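You operate a simulated robot arm through the tools that you are given. There is no shell and no other tool. Be economical: measure what you need, move in short steps, check, and stop when the job is done.

Carry out the task below with a simulated two-armed robot. There is one attempt and no reset: what you move stays moved.

## Task
Set the pink tray's divider at HALF and fetch it the red socks.
Fine: hold the tray steady for the stiff divider; socks come from the yellow box; shut its lid.

The check looks at the end state, three seconds after you hand in, the way a careful person would. Anything else that was tipped, shoved, dropped, spilled or broken makes it a failure. Lids that push on must go on centred and level and be pressed home; caps that screw on are set level and turned clockwise until they are tight.

## Robot
Two 7-joint arms with two-finger parallel grippers on one trunk, on a base that drives. Base frame: it is fixed to the floor where the robot stands at the start and does not move with it; the origin is under the middle of the robot, x ahead of it, y to its left, z up; the surface under the hand at the start is at about z = 0.76. Units: m, rad, N and s.
The left shoulder is at the start at [0.02, 0.113, 1.191], the right one opposite. With the tool pointing down near the work surface each hand reaches from about 0.1 to 0.58 m from the robot's upright axis, wherever it stands, measured 20 degrees to its own side. Places, roughly: blue lid [0.9, -0.1, 0.9]; inside of the pink divided tray [0.6, 0.1, 0.8]; white divider [0.5, 0, 0.8]. Payload 1.57 kg a hand.
The TCP of each hand is the grasp point between the finger pads, 0.03 m short of the fingertips. In the tool frame z runs along the fingers and y along their closing line. Largest opening 0.08 m; finger width 0.017, thickness 0.012; the body of the gripper, 0.04 by 0.082 m, starts 0.08 m behind the TCP.
Orientation is that of the tool frame in the base frame, as a unit quaternion [x, y, z, w]. With the fingers straight down and closing along the base's y, the tool's x points along the base's -x, its y along +y and its z along -z.

## Interface
- The arms move only by the tool play_rows. It takes "left_plan", "right_plan" or both (then of equal length, played together; a hand with none holds still); each is a list of rows, each a list of 6 numbers: the shift along the tool's x, y, z in units of 50 mm (1.0 is 50 mm), then the turn, a rotation vector about the tool's x, y, z in units of 8 degrees (1.0 is 8 degrees). In form: [[dx, dy, dz, ax, ay, az], ...]. A call has 1 to 8 rows; each row shifts and turns the commanded pose from where the row before left it, along the tool's axes as they then stand. "left_grip" and "right_grip" are, for a hand that has rows, the finger opening in m, from 0 to 0.08, set as the call begins (left out, the last holds). A call with a number of a shift or a turn outside -1 to 1 is refused whole. Each row takes 0.2 s and may step no farther than 0.05 m and 0.15 rad from the row before; otherwise, or with a gripper value out of range, the whole call is refused. A pose out of reach is approached as far as the arm can. The call stops where the force on the tool passes 50 N (or 10 N more than at its start, if that is more) or the arm is blocked; 0.2 s more then pass. The fingers move at their own pace (about 0.045 m/s each) and stop on an object; they squeeze with about 34 N. The grip force told is the motor's: it shows also when the fingers shut on nothing. Time passes only in rows, and 0.2 s behind the last, so rows that do not move let the fingers close. It gives the time, the measured TCP pose, the force on the tool (base axes), the opening and the grip force at its end, in the units of the frame above (readings bear some noise), with the torque about the TCP (base axes, N m) and any sound that the robot's microphone picked up.
- Cameras (640 x 400 px; columns grow to the right, rows downward): "scene" is now at [0.0984, 0.0015, 1.3267]; the picture's right is [-0.02, -1.00, 0.00], its down [-0.32, 0.01, -0.95] and it looks along [0.95, -0.02, -0.32] (base axes); focal length 214 px, centre (320, 200). "left" rides on the left gripper at [0.072, 0.006, -0.122] in its tool frame; the picture's right is [-0.09, 1.00, 0.00], its down [-0.84, -0.08, -0.54] and it looks along [-0.54, -0.05, 0.84] (tool axes); focal length 238 px, centre (320, 200). "right" rides on the right gripper at [0.072, -0.007, -0.122] in its tool frame; the picture's right is [0.09, 1.00, 0.00], its down [-0.84, 0.08, -0.54] and it looks along [-0.54, 0.05, 0.84] (tool axes); focal length 238 px, centre (320, 200). There is no depth. A picture from a camera that has moved, and an enlarged one, comes with that camera's place and axes in the base frame and with its lens. The place of the scene camera against the robot may be out by one fixed shift of up to 0.018 m in any direction.
- get_image(camera): a new picture of that camera. It takes no simulated time.
- raise_lower(by): slides the trunk up (or, below 0, down) by that many m; the arms and the scene camera ride with it, the base frame stays. It gives what a move gives, with no picture.
- roll_base(legs): drives the robot by 1 to 6 legs, each [ahead, left, turn to the left] in m, m and rad, along the robot's own axes; the way and the turn of a leg run together, so that a leg with both is an arc; at most 1.5 m and 3.142 rad a leg. The arms and the cameras ride along, it lands a little off, and it stops where it bumps. It gives what a move gives.
- head_to(pan, tilt): turns the head with the scene camera to pan (to the left, within 1.396 rad either way) and tilt (down, from -0.506 to 1.204), counted from straight ahead of the robot. It gives what a move gives.
- enlarge(camera, box): a new picture of the part [left, top, right, bottom] of that camera's present view, enlarged. It takes no simulated time.
- hand_in(): hands the job in; it is judged then, once.

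Work in short steps. Places have to be worked out from the pictures, the camera data and where the tool is seen: move nearer, look again, correct. Check each grasp and each placing, and mend what went wrong. You have 120 turns and 92 pictures in all, those below and enlarged ones among them. Open the grippers and draw the arms clear of the work before you hand the job in, unless the task says otherwise; then end with one line.

The tools are called after "Emit:" as a command line: name --argument value ..., lists and objects as JSON in quotes. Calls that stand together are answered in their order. play_rows: Moves the arms, as the interface text tells. Its arguments: {"type":"object","properties":{"left_plan":{"type":"array"},"left_grip":{"type":"number"},"right_plan":{"type":"array"},"right_grip":{"type":"number"}},"required":[]} The other tools are called the same way: raise_lower (by) slides the trunk up or down; roll_base (legs) drives the base; head_to (pan, tilt) turns the head that bears the scene camera; get_image (camera) takes a picture; enlarge (camera, box) takes an enlarged picture of a part of a camera's view; hand_in () hands the job in.

At the start:

```text
time: 0.0
left_position: [0.3606, 0.1748, 1.3721]
left_orientation: [-0.001, 1.0, 0.0, 0.0]
left_force: [0.3, -0.5, -0.3]
left_ft_torque: [-0.03, -0.02, 0.01]
left_opening: 0.0801
left_finger_force: 0.1
right_position: [0.457, -0.1656, 1.2758]
right_orientation: [0.0, 1.0, 0.0, 0.0]
right_force: [0.4, -0.4, 0.0]
right_ft_torque: [-0.02, -0.04, -0.01]
right_opening: 0.0798
right_finger_force: 0.2
trunk travel left (down, up): [-0.244, 0.326]
robot x, y, heading: [-0.0007, -0.0024, -0.002]
head pan, tilt: [-0.017, 0.326]
```

scene: 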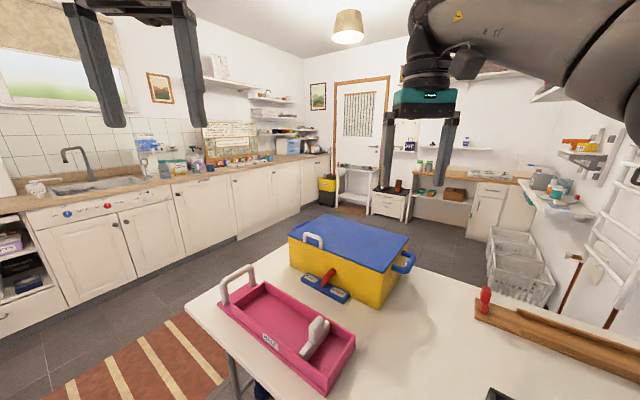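
right: 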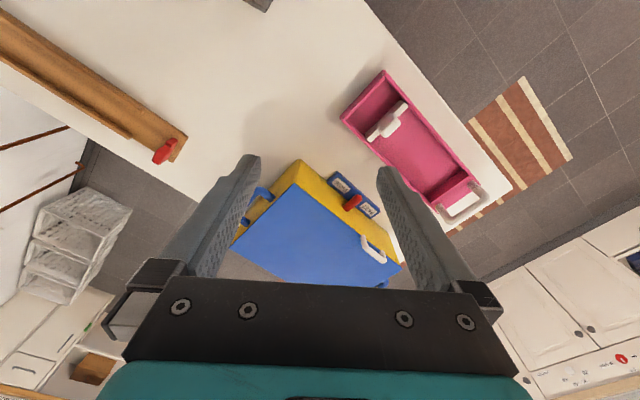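
left: 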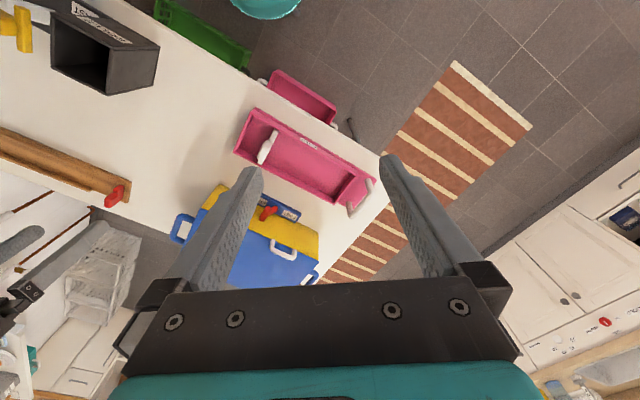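

The scene shows the pink tray with a white divider, and a yellow box with blue lid and a red lever. I enlarge both for detail.

Emit:
enlarge --camera "scene" --box '[190, 210, 430, 400]'

Emit:
enlarge --camera "left" --box '[150, 60, 390, 290]'

Emit:
enlarge --camera "right" --box '[220, 50, 520, 300]'

```text
2.11 times, centred on (310, 305) of scene
camera zoom: at [0.0984, 0.0015, 1.3267], right [-0.02, -1.0, 0.0], down [-0.32, 0.01, -0.95], along [0.95, -0.02, -0.32], focal length 452 px, centre (341, -21)
```

zoom: 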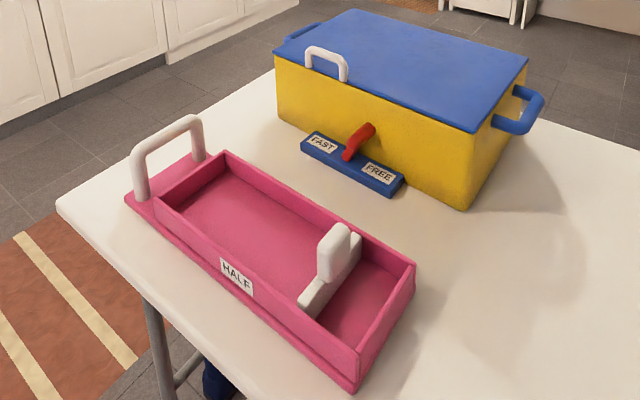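

```text
1.74 times, centred on (270, 175) of left
camera zoom: at [0.2897, 0.1811, 1.4944], right [0.09, 1.0, 0.0], down [0.84, -0.08, 0.54], along [0.54, -0.05, -0.84], focal length 414 px, centre (407, 244)
```

zoom: 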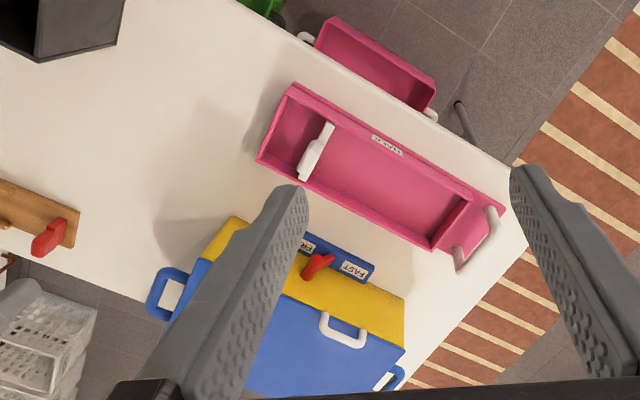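

```text
1.60 times, centred on (370, 175) of right
camera zoom: at [0.3881, -0.1719, 1.3992], right [-0.09, 1.0, 0.0], down [0.84, 0.08, 0.54], along [0.54, 0.05, -0.84], focal length 381 px, centre (240, 240)
```

zoom: 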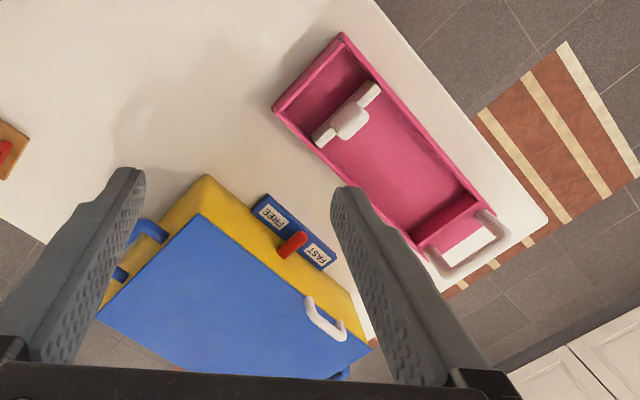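

I look down to see the table edge and what's near the robot, and zoom in on the divider and latch.

Emit:
head_to --pan 0.0 --tilt 0.9

Emit:
get_image --camera "scene"

Emit:
enlarge --camera "scene" --box '[200, 60, 420, 200]'

```text
time: 1.0
left_position: [0.3602, 0.1748, 1.3719]
left_orientation: [0.0, 1.0, -0.001, 0.0]
left_force: [0.1, -0.4, -0.2]
left_ft_torque: [0.01, -0.02, 0.01]
left_opening: 0.0803
left_finger_force: 0.0
right_position: [0.4591, -0.1654, 1.276]
right_orientation: [0.0, 1.0, 0.0, 0.0]
right_force: [0.2, 0.0, 0.4]
right_ft_torque: [0.03, -0.03, 0.01]
right_opening: 0.0802
right_finger_force: 0.0
trunk travel left (down, up): [-0.244, 0.326]
robot x, y, heading: [-0.0014, 0.0048, -0.004]
head pan, tilt: [0.0, 0.901]
```

```text
85 pictures are left
camera scene: at [0.0807, 0.0032, 1.2769], right [0.0, -1.0, 0.0], down [-0.78, 0.0, -0.62], along [0.62, 0.0, -0.78], focal length 214 px, centre (320, 200)
```

scene: 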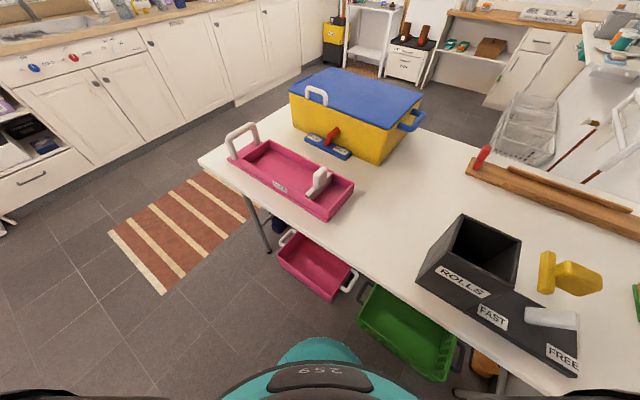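

```text
2.86 times, centred on (310, 130) of scene
camera zoom: at [0.0807, 0.0032, 1.2769], right [0.0, -1.0, 0.0], down [-0.78, 0.0, -0.62], along [0.62, 0.0, -0.78], focal length 613 px, centre (349, 400)
```

zoom: 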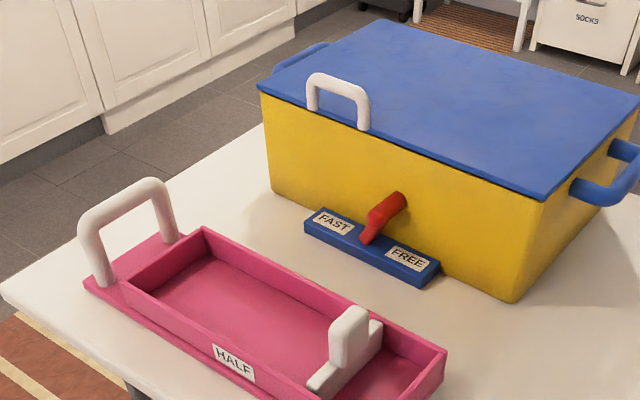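

The tray, box and table are rotated about −38° to the robot: table edge normal ≈ (0.78,−0.62). I'll back off, turn square to the edge, and slide left until opposite tray and box.

Emit:
roll_base --legs '[[-0.15, 0, 0], [0, 0, -0.67], [0, 0.5, 0], [0.09, 0, 0]]'

Emit:
get_image --camera "scene"

```text
time: 4.1
left_position: [0.2432, -0.0716, 1.3722]
left_orientation: [0.31, 0.951, 0.001, -0.001]
left_force: [0.2, 0.1, 1.0]
left_ft_torque: [-0.01, 0.0, 0.0]
left_opening: 0.0798
left_finger_force: 0.0
right_position: [0.1538, -0.3515, 1.2402]
right_orientation: [0.241, 0.968, -0.05, -0.055]
right_force: [-0.1, 0.2, 0.4]
right_ft_torque: [0.04, 0.03, 0.04]
right_opening: 0.08
right_finger_force: 0.0
trunk travel left (down, up): [-0.244, 0.326]
robot x, y, heading: [-0.1491, 0.0026, -0.634]
head pan, tilt: [0.0, 0.901]
stopped in leg 2: the robot was blocked; the commanded pose is now the measured one
```

```text
83 pictures are left
camera scene: at [-0.0866, -0.047, 1.2776], right [-0.59, -0.81, 0.0], down [-0.63, 0.46, -0.62], along [0.5, -0.37, -0.78], focal length 214 px, centre (320, 200)
```

scene: 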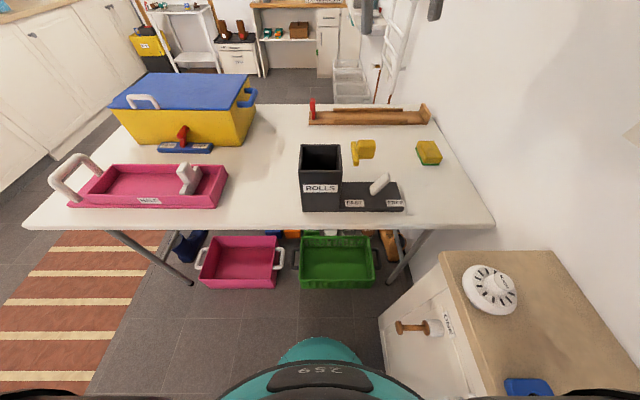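

The turn was blocked, probably the right arm against something on the right wall. I look that way before moving.

Emit:
head_to --pan -1.2 --tilt 0.2

Emit:
get_image --camera "scene"

```text
time: 5.5
left_position: [0.2444, -0.0721, 1.3706]
left_orientation: [0.31, 0.951, -0.001, -0.001]
left_force: [0.7, 0.5, 0.5]
left_ft_torque: [-0.02, -0.03, 0.0]
left_opening: 0.0802
left_finger_force: 0.1
right_position: [0.1547, -0.3527, 1.2398]
right_orientation: [0.241, 0.968, -0.05, -0.055]
right_force: [0.3, 0.6, -0.4]
right_ft_torque: [-0.02, -0.02, 0.02]
right_opening: 0.0801
right_finger_force: 0.0
trunk travel left (down, up): [-0.244, 0.326]
robot x, y, heading: [-0.1458, -0.0002, -0.631]
head pan, tilt: [-1.201, 0.201]
```

```text
82 pictures are left
camera scene: at [-0.171, -0.0926, 1.3383], right [-0.97, 0.26, 0.0], down [0.05, 0.19, -0.98], along [-0.25, -0.95, -0.2], focal length 214 px, centre (320, 200)
```

scene: 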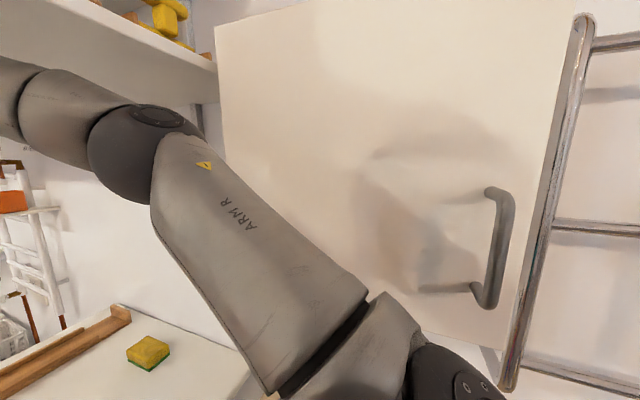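

The right elbow touched the shelf/cupboard on the wall. I slide left, away from it, then finish the turn.

Emit:
roll_base --legs '[[-0.02, 0.5, 0], [0, 0, -0.04]]'

Emit:
get_image --camera "scene"

Emit:
head_to --pan 0 --tilt 0.75

Emit:
get_image --camera "scene"

```text
time: 8.8
left_position: [0.5179, 0.3281, 1.3716]
left_orientation: [0.327, 0.945, -0.001, -0.001]
left_force: [0.2, -0.3, -0.2]
left_ft_torque: [0.01, -0.01, 0.02]
left_opening: 0.08
left_finger_force: 0.0
right_position: [0.4188, 0.0504, 1.24]
right_orientation: [0.259, 0.963, -0.049, -0.056]
right_force: [-0.2, 0.0, 0.0]
right_ft_torque: [-0.03, -0.01, 0.02]
right_opening: 0.0799
right_finger_force: 0.0
trunk travel left (down, up): [-0.244, 0.326]
robot x, y, heading: [0.1296, 0.4123, -0.666]
head pan, tilt: [-1.201, 0.201]
```

```text
81 pictures are left
camera scene: at [0.1021, 0.3211, 1.3384], right [-0.96, 0.29, 0.0], down [0.06, 0.19, -0.98], along [-0.29, -0.94, -0.2], focal length 214 px, centre (320, 200)
```

scene: 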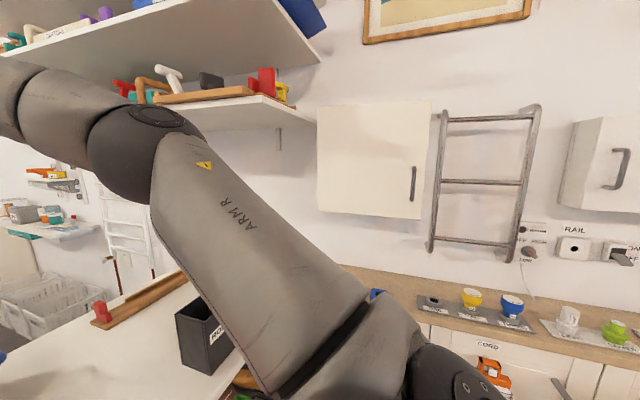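

```text
time: 10.2
left_position: [0.5186, 0.3286, 1.3713]
left_orientation: [0.327, 0.945, 0.0, 0.0]
left_force: [0.4, -0.1, -0.1]
left_ft_torque: [0.0, 0.0, -0.03]
left_opening: 0.08
left_finger_force: 0.1
right_position: [0.4192, 0.0504, 1.2397]
right_orientation: [0.259, 0.963, -0.049, -0.054]
right_force: [0.1, 0.0, -0.9]
right_ft_torque: [-0.01, -0.01, -0.03]
right_opening: 0.0801
right_finger_force: 0.0
trunk travel left (down, up): [-0.244, 0.326]
robot x, y, heading: [0.1256, 0.4126, -0.668]
head pan, tilt: [0.0, 0.75]
```

```text
80 pictures are left
camera scene: at [0.1946, 0.359, 1.2888], right [-0.62, -0.78, 0.0], down [-0.54, 0.42, -0.73], along [0.57, -0.45, -0.68], focal length 214 px, centre (320, 200)
```

scene: 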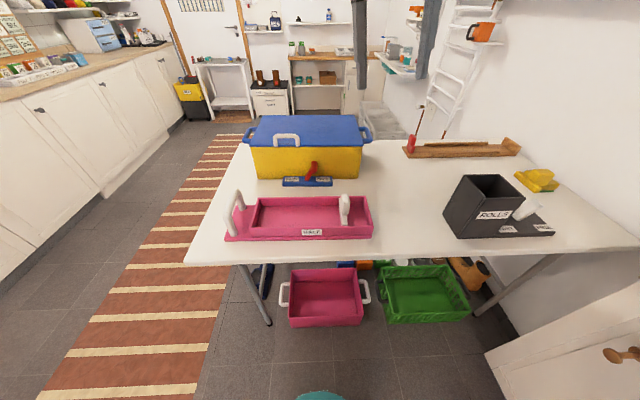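

Now square to the table, facing tray and box. I move ahead about 0.13 m so the tray is comfortably in reach, and take wrist and scene pictures.

Emit:
roll_base --legs '[[0.13, 0, 0]]'

Emit:
get_image --camera "right"

Emit:
enlarge --camera "scene" --box '[200, 60, 420, 260]'

```text
time: 11.5
left_position: [0.6208, 0.2465, 1.3709]
left_orientation: [0.328, 0.945, -0.001, -0.001]
left_force: [-0.1, -0.6, -0.3]
left_ft_torque: [0.04, 0.02, 0.02]
left_opening: 0.0802
left_finger_force: 0.0
right_position: [0.518, -0.0311, 1.2414]
right_orientation: [0.259, 0.963, -0.049, -0.055]
right_force: [1.0, -0.4, -0.1]
right_ft_torque: [0.0, 0.02, -0.02]
right_opening: 0.0801
right_finger_force: 0.1
trunk travel left (down, up): [-0.244, 0.326]
robot x, y, heading: [0.229, 0.3332, -0.664]
head pan, tilt: [0.0, 0.75]
```

```text
79 pictures are left
camera right: at [0.4711, 0.0075, 1.3681], right [0.41, 0.9, -0.11], down [0.83, -0.32, 0.46], along [0.38, -0.28, -0.88], focal length 238 px, centre (320, 200)
```

right: 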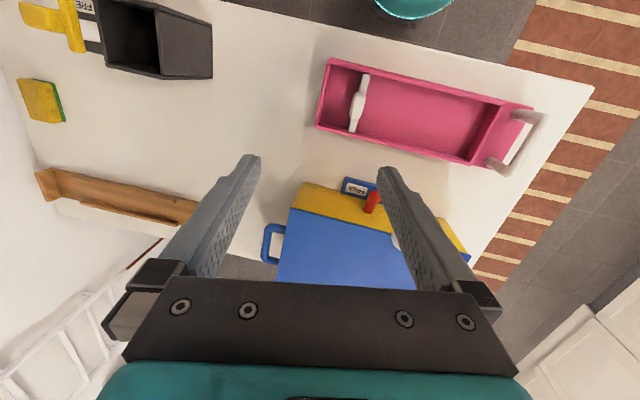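

```text
2.00 times, centred on (310, 160) of scene
camera zoom: at [0.2964, 0.2783, 1.2887], right [-0.62, -0.78, 0.0], down [-0.53, 0.42, -0.73], along [0.57, -0.45, -0.68], focal length 429 px, centre (340, 280)
```

zoom: 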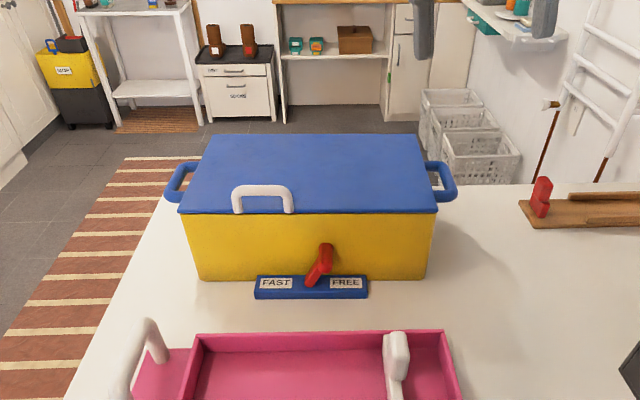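

Divider knob estimated at (0.523,0.003), tray handle bar at (0.71,0.27). I straighten the right hand and bring both hands over their targets, staying high.

Emit:
play_rows --left_plan '[[-0.2, 0.24, 0.9, 0, 0, 0], [-0.2, 0.24, 0.9, 0, 0, 0], [-0.2, 0.24, 0.9, 0, 0, 0], [-0.2, 0.24, 0.9, 0, 0, 0], [-0.2, 0.24, 0.9, 0, 0, 0], [-0.2, 0.24, 0.9, 0, 0, 0], [0, 0, 0.6, 0, 0, 0]]' --right_plan '[[0, 0, 0, -0.46, -0.26, 0.49], [0, 0, 0, -0.46, -0.26, 0.49], [0.17, 0.29, 0.9, 0, 0, 0], [0.17, 0.29, 0.9, 0, 0, 0], [0, 0, 1, 0, 0, 0], [0, 0, 1, 0, 0, 0], [0, 0, 0.8, 0, 0, 0]]' --left_grip 0.08 --right_grip 0.08

Emit:
get_image --camera "right"

Emit:
get_image --camera "left"

Emit:
enlarge --camera "scene" --box '[200, 120, 440, 320]'

```text
time: 13.1
left_position: [0.7104, 0.2662, 1.0713]
left_orientation: [0.328, 0.945, -0.001, 0.0]
left_force: [-0.3, 0.0, -0.8]
left_ft_torque: [-0.04, 0.0, 0.01]
left_opening: 0.0801
left_finger_force: 0.0
right_position: [0.5246, 0.0024, 1.0107]
right_orientation: [0.327, 0.945, 0.001, 0.001]
right_force: [0.2, 0.1, 0.0]
right_ft_torque: [-0.01, 0.0, 0.01]
right_opening: 0.08
right_finger_force: 0.0
trunk travel left (down, up): [-0.244, 0.326]
robot x, y, heading: [0.2293, 0.3343, -0.674]
head pan, tilt: [0.0, 0.75]
```

```text
77 pictures are left
camera right: at [0.466, 0.0414, 1.1328], right [0.54, 0.84, 0.0], down [0.71, -0.46, 0.54], along [0.46, -0.29, -0.84], focal length 238 px, centre (320, 200)
```

right: 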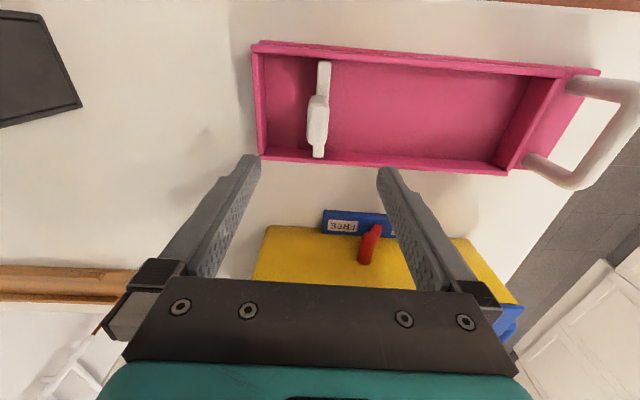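

```text
76 pictures are left
camera left: at [0.6604, 0.3154, 1.1939], right [0.69, 0.72, 0.0], down [0.61, -0.58, 0.54], along [0.39, -0.37, -0.84], focal length 238 px, centre (320, 200)
```

left: 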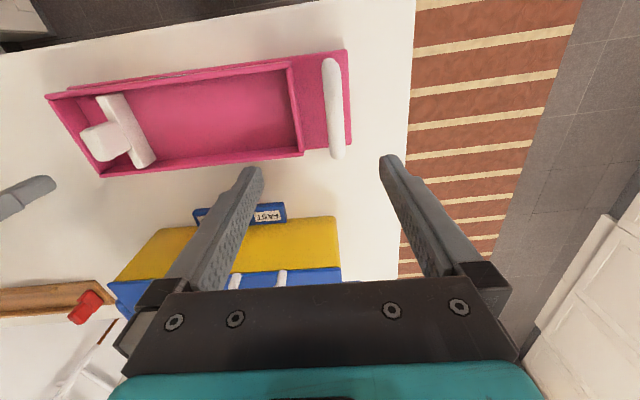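

```text
2.00 times, centred on (320, 220) of scene
camera zoom: at [0.2957, 0.2788, 1.2887], right [-0.62, -0.78, 0.0], down [-0.53, 0.42, -0.73], along [0.57, -0.45, -0.68], focal length 429 px, centre (320, 160)
```

zoom: 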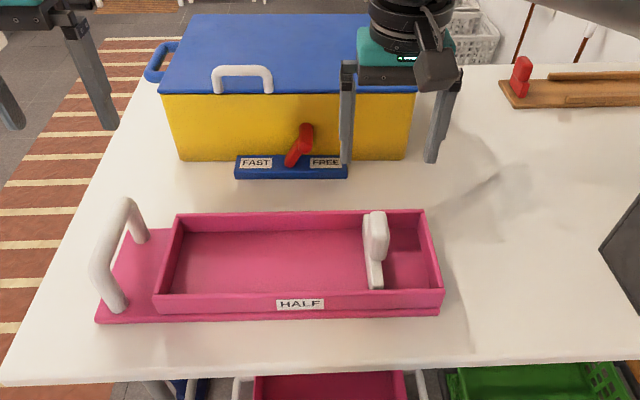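

The hands are nearly above the targets: knob at about (0.528,0.001, top≈0.86), handle bar about 0.02 farther along the left hand's +y. I lower both with open grippers.

Emit:
play_rows --left_plan '[[0, 0.4, 0.7, 0, 0, 0], [0, 0, 0.8, 0, 0, 0], [0, 0, 0.8, 0, 0, 0], [0, 0, 0.8, 0, 0, 0], [0, 0, 0.5, 0, 0, 0]]' --right_plan '[[-0.08, 0, 0.7, 0, 0, 0], [0, 0, 0.7, 0, 0, 0], [0, 0, 0.7, 0, 0, 0], [0, 0, 0.6, 0, 0, 0], [0, 0, 0.3, 0, 0, 0]]'

Emit:
get_image --camera "right"

Emit:
get_image --camera "left"

Emit:
enlarge --camera "scene" --box '[200, 120, 440, 320]'

```text
time: 14.3
left_position: [0.7243, 0.2839, 0.8904]
left_orientation: [0.328, 0.945, 0.0, 0.0]
left_force: [0.1, -0.7, -0.3]
left_ft_torque: [0.04, 0.0, -0.02]
left_opening: 0.0798
left_finger_force: 0.2
right_position: [0.5265, 0.001, 0.8615]
right_orientation: [0.326, 0.945, -0.001, 0.0]
right_force: [0.6, 0.4, 0.2]
right_ft_torque: [0.03, 0.0, -0.01]
right_opening: 0.0799
right_finger_force: 0.0
trunk travel left (down, up): [-0.244, 0.326]
robot x, y, heading: [0.2278, 0.3371, -0.668]
head pan, tilt: [0.0, 0.75]
```

```text
74 pictures are left
camera right: at [0.4671, 0.0403, 0.9838], right [0.54, 0.84, 0.0], down [0.71, -0.45, 0.54], along [0.46, -0.29, -0.84], focal length 238 px, centre (320, 200)
```

right: 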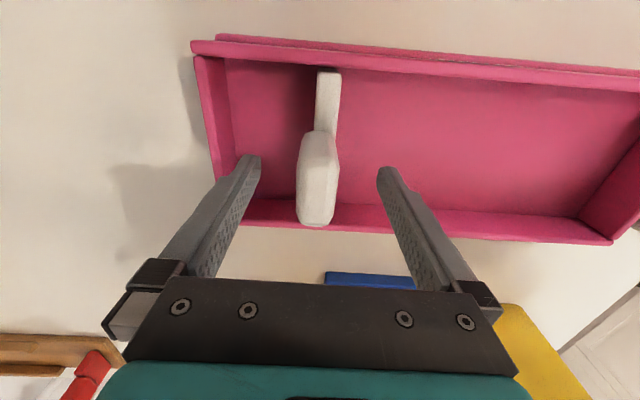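

```text
73 pictures are left
camera left: at [0.6717, 0.3332, 1.0136], right [0.69, 0.72, 0.0], down [0.61, -0.58, 0.54], along [0.39, -0.37, -0.84], focal length 238 px, centre (320, 200)
```

left: 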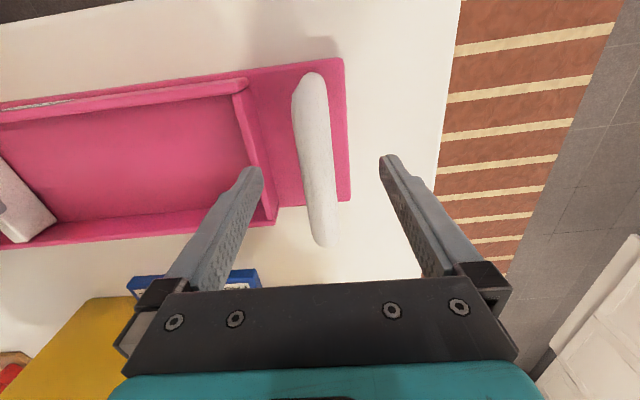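

```text
2.00 times, centred on (320, 220) of scene
camera zoom: at [0.2956, 0.2789, 1.2888], right [-0.62, -0.78, 0.0], down [-0.53, 0.42, -0.73], along [0.57, -0.45, -0.68], focal length 429 px, centre (320, 160)
```

zoom: 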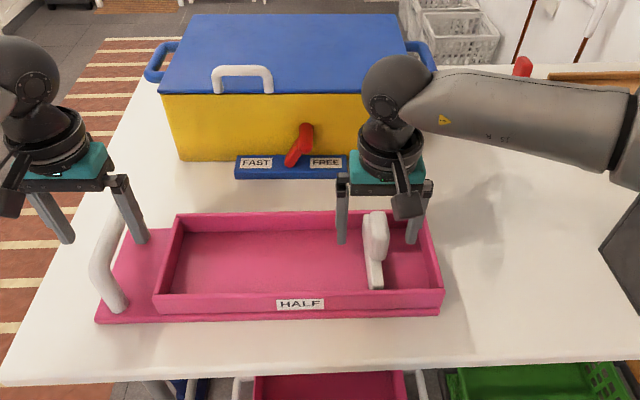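

Both hands straddle their parts. I lower slightly and close the left on the handle and the right on the knob.

Emit:
play_rows --left_plan '[[0, 0, 0.3, 0, 0, 0], [0, 0, 0, 0, 0, 0]]' --right_plan '[[-0.08, -0.03, 0.44, 0, 0, 0], [0, 0, 0, 0, 0, 0]]'

Emit:
play_rows --left_plan '[[0, 0, 0, 0, 0, 0], [0, 0, 0, 0, 0, 0], [0, 0, 0, 0, 0, 0], [0, 0, 0, 0, 0, 0], [0, 0, 0, 0, 0, 0]]' --left_grip 0.0 --right_plan '[[0, 0, 0, 0, 0, 0], [0, 0, 0, 0, 0, 0], [0, 0, 0, 0, 0, 0], [0, 0, 0, 0, 0, 0], [0, 0, 0, 0, 0, 0]]' --right_grip 0.0

Emit:
get_image --camera "right"

Emit:
enlarge --camera "scene" --box '[200, 120, 440, 320]'

```text
time: 14.9
left_position: [0.7228, 0.2843, 0.8763]
left_orientation: [0.329, 0.944, 0.0, -0.001]
left_force: [-0.1, 0.3, 0.4]
left_ft_torque: [0.01, 0.01, -0.04]
left_opening: 0.0798
left_finger_force: 0.1
right_position: [0.5293, -0.0017, 0.8387]
right_orientation: [0.325, 0.946, 0.0, 0.0]
right_force: [-0.6, 0.2, -0.3]
right_ft_torque: [0.02, -0.02, -0.01]
right_opening: 0.0798
right_finger_force: 0.0
trunk travel left (down, up): [-0.244, 0.326]
robot x, y, heading: [0.2318, 0.3321, -0.672]
head pan, tilt: [0.0, 0.75]
```

```text
time: 16.1
left_position: [0.7228, 0.2831, 0.8763]
left_orientation: [0.328, 0.945, -0.001, 0.0]
left_force: [-0.2, -1.5, 1.1]
left_ft_torque: [-0.02, 0.14, 0.33]
left_opening: 0.024
left_finger_force: 29.0
right_position: [0.5288, -0.002, 0.839]
right_orientation: [0.326, 0.945, 0.0, 0.0]
right_force: [-2.0, -0.7, 1.5]
right_ft_torque: [0.09, -0.15, 0.28]
right_opening: 0.0239
right_finger_force: 29.3
trunk travel left (down, up): [-0.244, 0.326]
robot x, y, heading: [0.2268, 0.3305, -0.667]
head pan, tilt: [0.0, 0.75]
```

```text
71 pictures are left
camera right: at [0.4695, 0.0373, 0.9617], right [0.54, 0.84, 0.0], down [0.71, -0.45, 0.54], along [0.46, -0.29, -0.84], focal length 238 px, centre (320, 200)
```

right: 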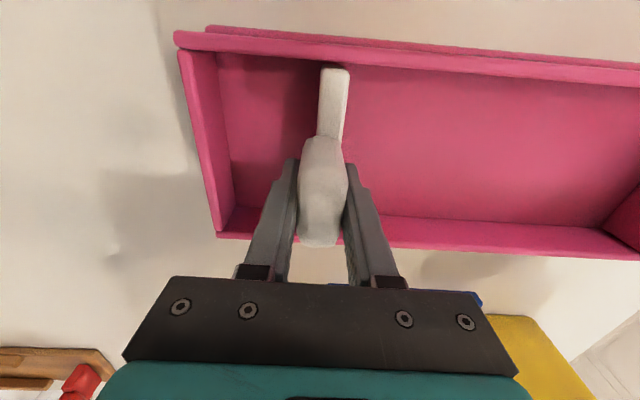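

```text
2.00 times, centred on (320, 220) of scene
camera zoom: at [0.2953, 0.2787, 1.2888], right [-0.62, -0.78, 0.0], down [-0.53, 0.42, -0.73], along [0.57, -0.45, -0.68], focal length 429 px, centre (320, 160)
```

zoom: 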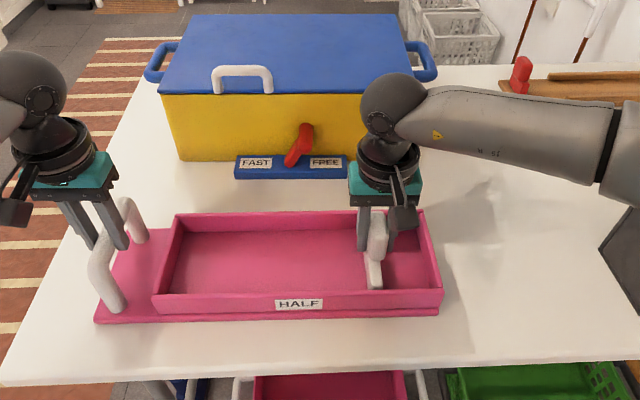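

Both gripped. Now slide the divider toward HALF along tool +y, 0.08 m first.

Emit:
play_rows --right_plan '[[0, 0.27, 0, 0, 0, 0], [0, 0.27, 0, 0, 0, 0], [0, 0.27, 0, 0, 0, 0], [0, 0.27, 0, 0, 0, 0], [0, 0.27, 0, 0, 0, 0], [0, 0.25, 0, 0, 0, 0], [0, 0, 0, 0, 0, 0]]'

Emit:
enlarge --camera "scene" --box '[200, 120, 440, 320]'

```text
time: 17.7
left_position: [0.7236, 0.2849, 0.8764]
left_orientation: [0.328, 0.945, 0.0, 0.0]
left_force: [13.1, 7.3, 0.1]
left_ft_torque: [0.22, -0.05, 0.59]
left_opening: 0.0238
left_finger_force: 33.7
right_position: [0.5774, 0.0611, 0.8382]
right_orientation: [0.327, 0.945, 0.001, 0.0]
right_force: [-10.2, -2.5, 12.4]
right_ft_torque: [0.8, 0.65, 0.6]
right_opening: 0.0239
right_finger_force: 33.7
trunk travel left (down, up): [-0.244, 0.326]
robot x, y, heading: [0.2317, 0.3345, -0.666]
head pan, tilt: [0.0, 0.75]
```

```text
2.00 times, centred on (320, 220) of scene
camera zoom: at [0.2956, 0.2798, 1.2889], right [-0.62, -0.78, 0.0], down [-0.53, 0.42, -0.73], along [0.57, -0.45, -0.68], focal length 429 px, centre (320, 160)
```

zoom: 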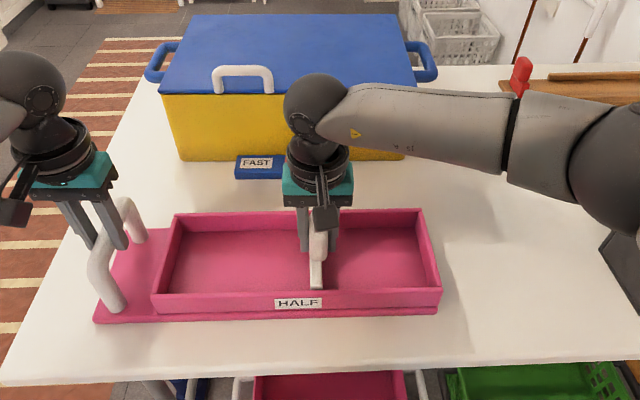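

Divider needs about 16 px ≈ 0.021 m more to be centred on HALF.

Emit:
play_rows --right_plan '[[0, 0.21, 0, 0, 0, 0], [0, 0.21, 0, 0, 0, 0], [0, 0, 0, 0, 0, 0]]'

Emit:
enlarge --camera "scene" --box '[260, 200, 380, 300]'

```text
time: 18.5
left_position: [0.7234, 0.284, 0.8767]
left_orientation: [0.327, 0.945, -0.001, 0.001]
left_force: [14.7, 5.3, -0.4]
left_ft_torque: [0.21, 0.01, 0.65]
left_opening: 0.0239
left_finger_force: 33.8
right_position: [0.5912, 0.0777, 0.8377]
right_orientation: [0.326, 0.945, 0.0, -0.001]
right_force: [-15.7, 1.4, 17.2]
right_ft_torque: [0.37, 0.0, 0.67]
right_opening: 0.0238
right_finger_force: 33.9
trunk travel left (down, up): [-0.244, 0.326]
robot x, y, heading: [0.2261, 0.3356, -0.668]
head pan, tilt: [0.0, 0.75]
```

```text
4.00 times, centred on (320, 250) of scene
camera zoom: at [0.295, 0.2802, 1.2889], right [-0.62, -0.78, 0.0], down [-0.53, 0.42, -0.73], along [0.57, -0.46, -0.68], focal length 858 px, centre (320, 0)
```

zoom: 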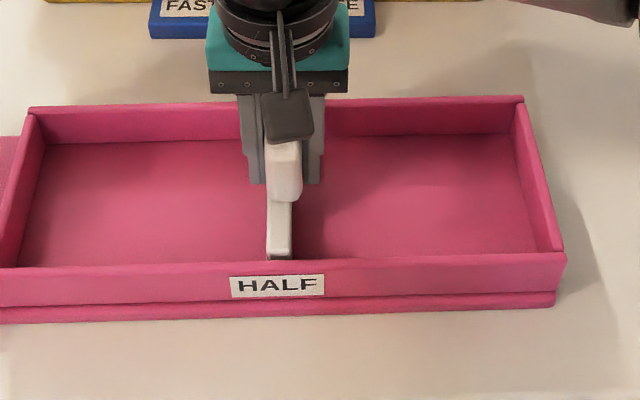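

The divider now lines up with the HALF label. I release the right hand and rise, keeping the tray held, then check.

Emit:
play_rows --right_plan '[[0, 0, 0, 0, 0, 0], [0, 0, 0, 0, 0, 0], [0, 0, 0, 0, 0, 0], [0, 0, -0.9, 0, 0, 0], [0, 0, -0.9, 0, 0, 0], [0, 0, -0.9, 0, 0, 0]]' --right_grip 0.08

Emit:
enlarge --camera "scene" --box '[260, 200, 380, 300]'

```text
time: 19.9
left_position: [0.7218, 0.2838, 0.8776]
left_orientation: [0.328, 0.945, 0.0, 0.0]
left_force: [-2.2, -1.7, 2.3]
left_ft_torque: [-0.23, -0.06, 0.36]
left_opening: 0.0236
left_finger_force: 33.9
right_position: [0.5896, 0.0749, 0.9756]
right_orientation: [0.327, 0.945, 0.0, 0.0]
right_force: [-0.1, 0.2, -0.5]
right_ft_torque: [0.0, -0.04, -0.01]
right_opening: 0.0801
right_finger_force: 0.1
trunk travel left (down, up): [-0.244, 0.326]
robot x, y, heading: [0.2266, 0.3376, -0.67]
head pan, tilt: [0.0, 0.75]
```

```text
4.00 times, centred on (320, 250) of scene
camera zoom: at [0.2951, 0.2788, 1.2888], right [-0.62, -0.78, 0.0], down [-0.53, 0.42, -0.73], along [0.57, -0.45, -0.68], focal length 858 px, centre (320, 0)
```

zoom: 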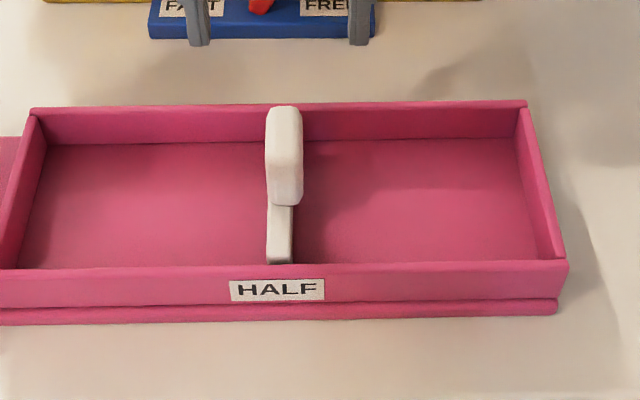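

Divider sits at HALF. I release the tray handle, lift the left hand, and look at the lever with the right camera.

Emit:
play_rows --left_plan '[[0, 0, 0, 0, 0, 0], [0, 0, 0, 0, 0, 0], [0, 0, 0, 0, 0, 0], [0, 0, -0.9, 0, 0, 0], [0, 0, -0.9, 0, 0, 0], [0, 0, -0.9, 0, 0, 0], [0, 0, -0.9, 0, 0, 0]]' --left_grip 0.08 --right_plan '[[-0.9, 0, 0, 0, 0, 0], [-0.9, 0, 0, 0, 0, 0], [0, 0, 0, 0, 0, 0], [0, 0, 0, 0, 0, 0], [0, 0, 0, 0, 0, 0], [0, 0, 0, 0, 0, 0], [0, 0, 0, 0, 0, 0]]'

Emit:
get_image --camera "right"

Emit:
enlarge --camera "scene" --box '[240, 90, 400, 200]'

```text
time: 21.5
left_position: [0.7223, 0.2811, 1.0582]
left_orientation: [0.328, 0.945, 0.001, -0.001]
left_force: [0.2, 0.3, -0.2]
left_ft_torque: [-0.02, 0.04, -0.01]
left_opening: 0.0798
left_finger_force: 0.1
right_position: [0.6606, 0.0188, 0.9746]
right_orientation: [0.327, 0.945, 0.0, 0.001]
right_force: [-0.7, 0.5, 0.1]
right_ft_torque: [-0.02, 0.0, -0.02]
right_opening: 0.0801
right_finger_force: 0.1
trunk travel left (down, up): [-0.244, 0.326]
robot x, y, heading: [0.2291, 0.3333, -0.675]
head pan, tilt: [0.0, 0.75]
```

```text
66 pictures are left
camera right: at [0.6013, 0.0578, 1.0991], right [0.54, 0.84, 0.0], down [0.71, -0.46, 0.54], along [0.46, -0.29, -0.84], focal length 238 px, centre (320, 200)
```

right: 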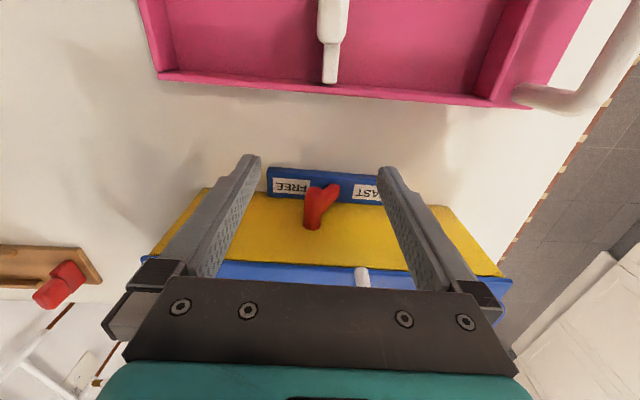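

```text
3.64 times, centred on (320, 145) of scene
camera zoom: at [0.2952, 0.279, 1.2888], right [-0.62, -0.78, 0.0], down [-0.53, 0.42, -0.73], along [0.57, -0.45, -0.68], focal length 780 px, centre (320, 400)
```

zoom: 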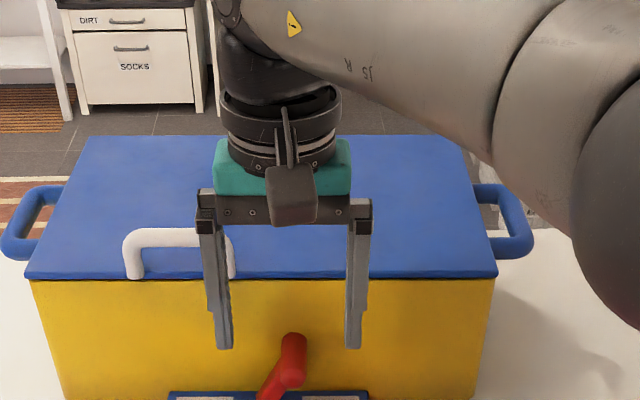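

The lever leans to FREE, so I'll treat the lid as unlocked. To reach the box interior I go round to the left end of the table; first raise the hands, then drive.

Emit:
play_rows --left_plan '[[0, 0, -0.9, 0, 0, 0], [0, 0, -0.9, 0, 0, 0], [0, 0, 0, 0, 0, 0], [0.5, 0, 0, 0, 0, 0]]' --right_plan '[[0, 0, -0.95, 0, 0, 0], [0, 0, -0.95, 0, 0, 0], [0.5, 0, -0.8, 0, 0, 0], [0.5, 0, -0.8, 0, 0, 0]]'

Emit:
roll_base --legs '[[-0.25, 0, 0], [0, 0.75, 0], [0, 0, -1.571], [0, 0.4, 0]]'

Emit:
get_image --camera "scene"

```text
time: 22.5
left_position: [0.7024, 0.2989, 1.1485]
left_orientation: [0.328, 0.945, 0.0, -0.001]
left_force: [-0.3, 0.4, 0.1]
left_ft_torque: [0.01, -0.01, 0.04]
left_opening: 0.0801
left_finger_force: 0.0
right_position: [0.6216, 0.0524, 1.1494]
right_orientation: [0.325, 0.946, -0.002, 0.001]
right_force: [-0.6, 0.8, 0.9]
right_ft_torque: [0.02, 0.04, 0.0]
right_opening: 0.0799
right_finger_force: 0.0
trunk travel left (down, up): [-0.244, 0.326]
robot x, y, heading: [0.2292, 0.3286, -0.673]
head pan, tilt: [0.0, 0.75]
```

```text
time: 34.0
left_position: [0.7735, 0.3548, 1.1476]
left_orientation: [0.901, 0.433, -0.001, -0.001]
left_force: [-0.3, 0.3, -0.6]
left_ft_torque: [-0.02, 0.02, -0.02]
left_opening: 0.08
left_finger_force: 0.1
right_position: [0.5249, 0.436, 1.1486]
right_orientation: [0.9, 0.435, 0.0, 0.0]
right_force: [0.0, -0.1, -0.3]
right_ft_torque: [0.04, 0.05, 0.01]
right_opening: 0.0802
right_finger_force: 0.1
trunk travel left (down, up): [-0.244, 0.326]
robot x, y, heading: [0.8113, 0.828, -2.246]
head pan, tilt: [0.0, 0.75]
```

```text
64 pictures are left
camera scene: at [0.7488, 0.76, 1.2888], right [-0.78, 0.63, 0.0], down [0.43, 0.53, -0.73], along [-0.46, -0.57, -0.68], focal length 214 px, centre (320, 200)
```

scene: 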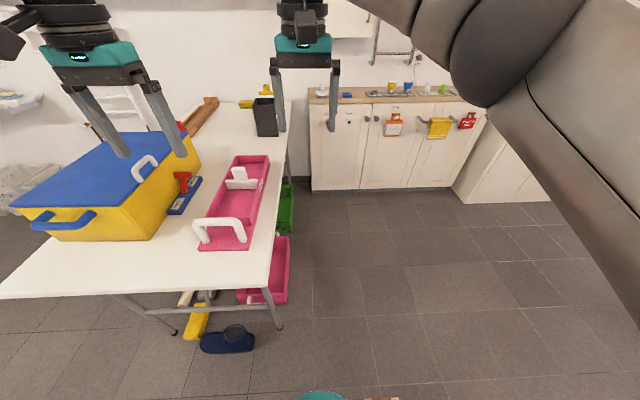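

A dark blue item and yellow things lie on the floor under the table end, so I must keep the base clear of them. I slide left along the end to be opposite tray and box, then look down.

Emit:
roll_base --legs '[[0, 0.46, 0], [0.06, 0, 0]]'

Emit:
head_to --pan 0 --tilt 1.0

Emit:
get_image --camera "scene"

```text
time: 37.3
left_position: [1.0898, 0.0236, 1.1481]
left_orientation: [0.901, 0.434, 0.001, -0.001]
left_force: [0.4, -0.1, 0.7]
left_ft_torque: [-0.01, -0.01, 0.0]
left_opening: 0.08
left_finger_force: 0.0
right_position: [0.843, 0.1066, 1.1477]
right_orientation: [0.9, 0.436, -0.001, 0.001]
right_force: [-0.4, 1.2, 0.7]
right_ft_torque: [0.02, -0.04, -0.01]
right_opening: 0.0797
right_finger_force: 0.0
trunk travel left (down, up): [-0.244, 0.326]
robot x, y, heading: [1.1253, 0.4977, -2.246]
head pan, tilt: [0.0, 0.75]
```

```text
time: 38.0
left_position: [1.0892, 0.0229, 1.1481]
left_orientation: [0.901, 0.434, 0.0, 0.001]
left_force: [0.2, 0.2, -0.7]
left_ft_torque: [-0.05, -0.03, 0.02]
left_opening: 0.0802
left_finger_force: 0.1
right_position: [0.8436, 0.1063, 1.1481]
right_orientation: [0.9, 0.435, -0.001, 0.0]
right_force: [0.9, -0.4, -0.8]
right_ft_torque: [0.01, -0.03, 0.01]
right_opening: 0.0802
right_finger_force: 0.0
trunk travel left (down, up): [-0.244, 0.326]
robot x, y, heading: [1.1261, 0.4993, -2.245]
head pan, tilt: [0.0, 1.0]
```

```text
63 pictures are left
camera scene: at [1.0733, 0.4401, 1.2697], right [-0.78, 0.63, 0.0], down [0.53, 0.66, -0.54], along [-0.34, -0.42, -0.84], focal length 214 px, centre (320, 200)
```

scene: 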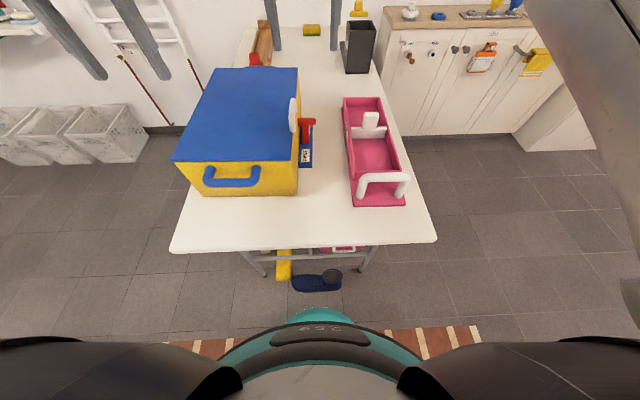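

There's about 0.1 m between base and the blue shoe; I advance 0.05 m only, then look with the left camera at the lid handle.

Emit:
roll_base --legs '[[0.05, 0, 0]]'

Emit:
get_image --camera "left"

Emit:
enlarge --camera "scene" --box '[160, 40, 440, 300]'

```text
time: 39.0
left_position: [1.0573, -0.0165, 1.1487]
left_orientation: [0.901, 0.433, 0.0, -0.001]
left_force: [1.0, -0.6, -0.2]
left_ft_torque: [0.01, -0.02, -0.02]
left_opening: 0.08
left_finger_force: 0.1
right_position: [0.8119, 0.0656, 1.1483]
right_orientation: [0.901, 0.435, -0.001, 0.001]
right_force: [-0.8, -0.7, 0.8]
right_ft_torque: [0.07, -0.04, 0.03]
right_opening: 0.08
right_finger_force: 0.0
trunk travel left (down, up): [-0.244, 0.326]
robot x, y, heading: [1.0977, 0.4593, -2.249]
head pan, tilt: [0.0, 1.0]
```

```text
62 pictures are left
camera left: at [1.1087, 0.0354, 1.2709], right [0.72, -0.69, 0.0], down [-0.58, -0.61, 0.54], along [-0.38, -0.39, -0.84], focal length 238 px, centre (320, 200)
```

left: 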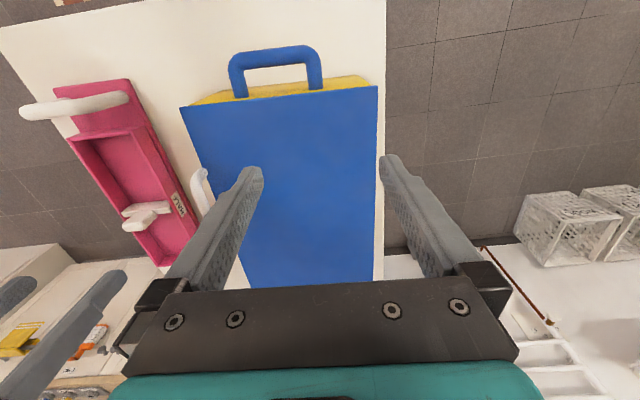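

```text
1.54 times, centred on (300, 170) of scene
camera zoom: at [1.0412, 0.3999, 1.2695], right [-0.78, 0.63, 0.0], down [0.53, 0.66, -0.54], along [-0.34, -0.42, -0.84], focal length 330 px, centre (351, 246)
```

zoom: 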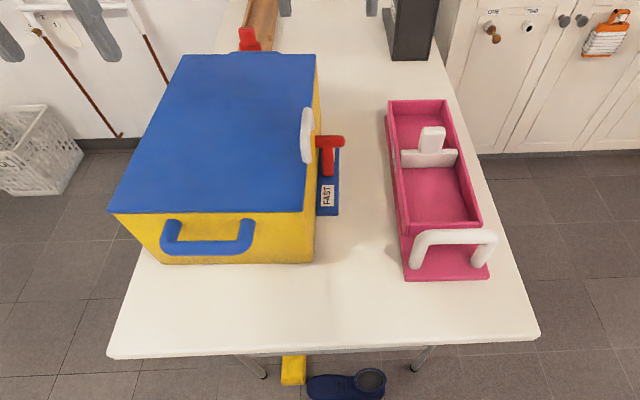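

The lid handle is at about (0.830,0.031,0.935) from both cameras. The right hand moves aside over the tray while the left goes over the handle.

Emit:
play_rows --left_plan '[[-0.35, -0.69, 0, 0, 0, 0], [-0.35, -0.69, 0, 0, 0, 0], [-0.35, -0.69, 0, 0, 0, 0], [-0.35, -0.69, 0, 0, 0, 0], [-0.35, -0.69, 0, 0, 0, 0], [-0.35, -0.69, 0, 0, 0, 0], [0, 0, 0.9, 0, 0, 0], [0, 0, 0.9, 0, 0, 0]]' --right_plan '[[0, -0.8, 0, 0, 0, 0], [0, -0.8, 0, 0, 0, 0], [0, -0.8, 0, 0, 0, 0], [0, -0.8, 0, 0, 0, 0], [0, -0.4, 0, 0, 0, 0], [0, 0, 0, 0, 0, 0], [0, 0, 0, 0, 0, 0], [0, 0, 0, 0, 0, 0]]'

Emit:
get_image --camera "left"

Emit:
get_image --camera "scene"

```text
time: 40.8
left_position: [0.8323, 0.0337, 1.0587]
left_orientation: [0.901, 0.434, 0.0, 0.0]
left_force: [0.2, -0.1, 0.5]
left_ft_torque: [-0.02, 0.0, 0.05]
left_opening: 0.0797
left_finger_force: 0.0
right_position: [0.6699, 0.1781, 1.1469]
right_orientation: [0.901, 0.435, -0.001, 0.0]
right_force: [0.0, -0.1, 0.0]
right_ft_torque: [-0.01, -0.02, 0.0]
right_opening: 0.0799
right_finger_force: 0.0
trunk travel left (down, up): [-0.244, 0.326]
robot x, y, heading: [1.0973, 0.4575, -2.248]
head pan, tilt: [0.0, 1.0]
```

```text
60 pictures are left
camera left: at [0.8826, 0.0854, 1.1821], right [0.72, -0.69, 0.0], down [-0.58, -0.61, 0.54], along [-0.38, -0.39, -0.84], focal length 238 px, centre (320, 200)
```

left: 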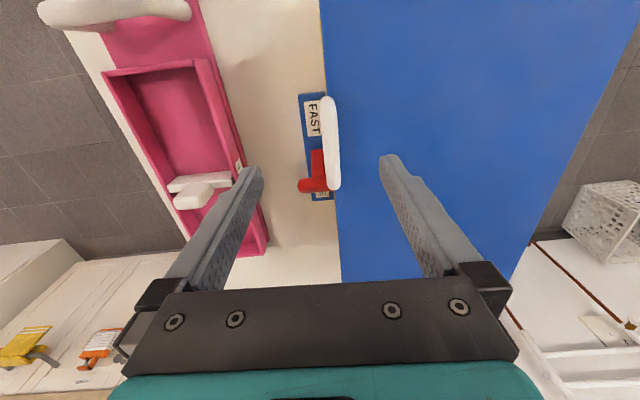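

```text
59 pictures are left
camera scene: at [1.0417, 0.4007, 1.2696], right [-0.78, 0.63, 0.0], down [0.53, 0.66, -0.54], along [-0.34, -0.42, -0.84], focal length 214 px, centre (320, 200)
```

scene: 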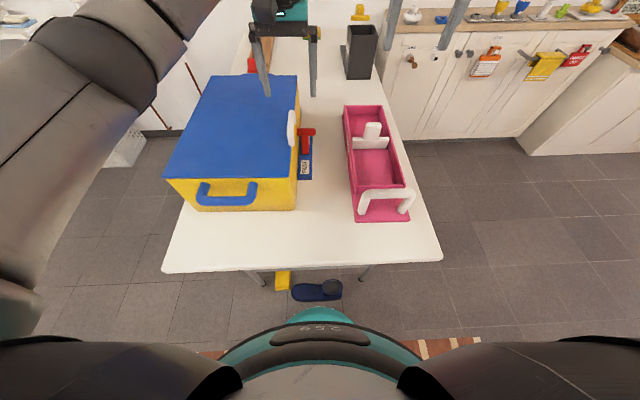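

Handle bar is at n≈0.64, 0.009 m to +y of the hand; lever is clear by ~0.1 m along the bar. I shift and lower to z≈0.953 then close.

Emit:
play_rows --left_plan '[[0, 0.18, 0.6, 0, 0, 0], [0, 0, 0.6, 0, 0, 0], [0, 0, 0.5, 0, 0, 0], [0, 0, 0.4, 0, 0, 0]]'

Emit:
get_image --camera "left"

```text
time: 41.8
left_position: [0.8381, 0.0262, 0.9545]
left_orientation: [0.901, 0.433, -0.001, 0.0]
left_force: [0.3, 0.0, -0.4]
left_ft_torque: [-0.01, 0.03, -0.04]
left_opening: 0.0801
left_finger_force: 0.1
right_position: [0.6692, 0.1779, 1.148]
right_orientation: [0.9, 0.435, -0.001, 0.0]
right_force: [-0.5, -0.1, 0.1]
right_ft_torque: [0.01, 0.02, -0.01]
right_opening: 0.0802
right_finger_force: 0.1
trunk travel left (down, up): [-0.244, 0.326]
robot x, y, heading: [1.1007, 0.4617, -2.251]
head pan, tilt: [0.0, 1.0]
```

```text
58 pictures are left
camera left: at [0.8888, 0.0779, 1.0766], right [0.72, -0.69, 0.0], down [-0.58, -0.61, 0.54], along [-0.38, -0.39, -0.84], focal length 238 px, centre (320, 200)
```

left: 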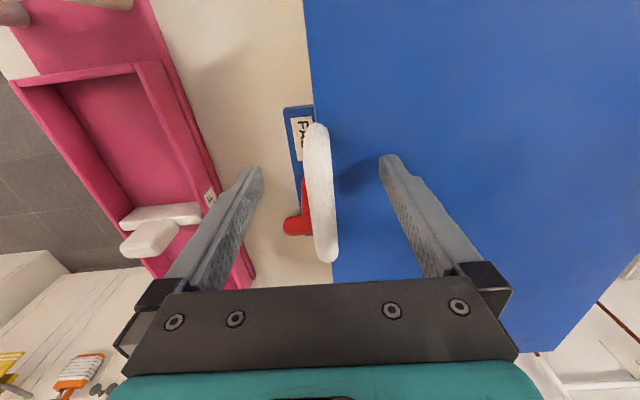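

The bar is centred between the fingers. I lower 8 mm more and close.

Emit:
play_rows --left_plan '[[0, 0, 0.16, 0, 0, 0], [0, 0, 0, 0, 0, 0]]'

Emit:
play_rows --left_plan '[[0, 0, 0, 0, 0, 0], [0, 0, 0, 0, 0, 0], [0, 0, 0, 0, 0, 0], [0, 0, 0, 0, 0, 0], [0, 0, 0, 0, 0, 0]]' --left_grip 0.0

Emit:
get_image --camera "left"

```text
time: 42.4
left_position: [0.838, 0.0262, 0.9495]
left_orientation: [0.901, 0.434, -0.003, 0.001]
left_force: [1.6, -1.0, 24.7]
left_ft_torque: [-0.58, -0.99, 0.12]
left_opening: 0.0799
left_finger_force: 0.1
right_position: [0.6706, 0.1791, 1.1487]
right_orientation: [0.9, 0.435, -0.001, 0.001]
right_force: [-0.6, -0.4, 0.6]
right_ft_torque: [-0.01, 0.0, -0.03]
right_opening: 0.0802
right_finger_force: 0.1
trunk travel left (down, up): [-0.244, 0.326]
robot x, y, heading: [1.0969, 0.4625, -2.244]
head pan, tilt: [0.0, 1.0]
```

```text
time: 43.6
left_position: [0.838, 0.027, 0.9503]
left_orientation: [0.901, 0.434, -0.005, 0.001]
left_force: [8.1, -7.4, 29.4]
left_ft_torque: [-0.22, -0.34, 0.2]
left_opening: 0.0159
left_finger_force: 25.2
right_position: [0.6716, 0.1794, 1.1483]
right_orientation: [0.901, 0.435, -0.002, 0.001]
right_force: [-0.7, 0.2, -0.3]
right_ft_torque: [-0.02, 0.01, 0.0]
right_opening: 0.0799
right_finger_force: 0.1
trunk travel left (down, up): [-0.244, 0.326]
robot x, y, heading: [1.0995, 0.4578, -2.246]
head pan, tilt: [0.0, 1.0]
```

```text
57 pictures are left
camera left: at [0.8901, 0.0791, 1.0717], right [0.72, -0.69, 0.0], down [-0.58, -0.6, 0.55], along [-0.38, -0.39, -0.84], focal length 238 px, centre (320, 200)
```

left: 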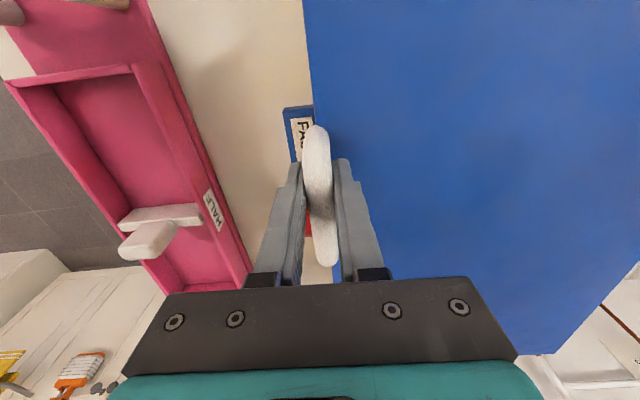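

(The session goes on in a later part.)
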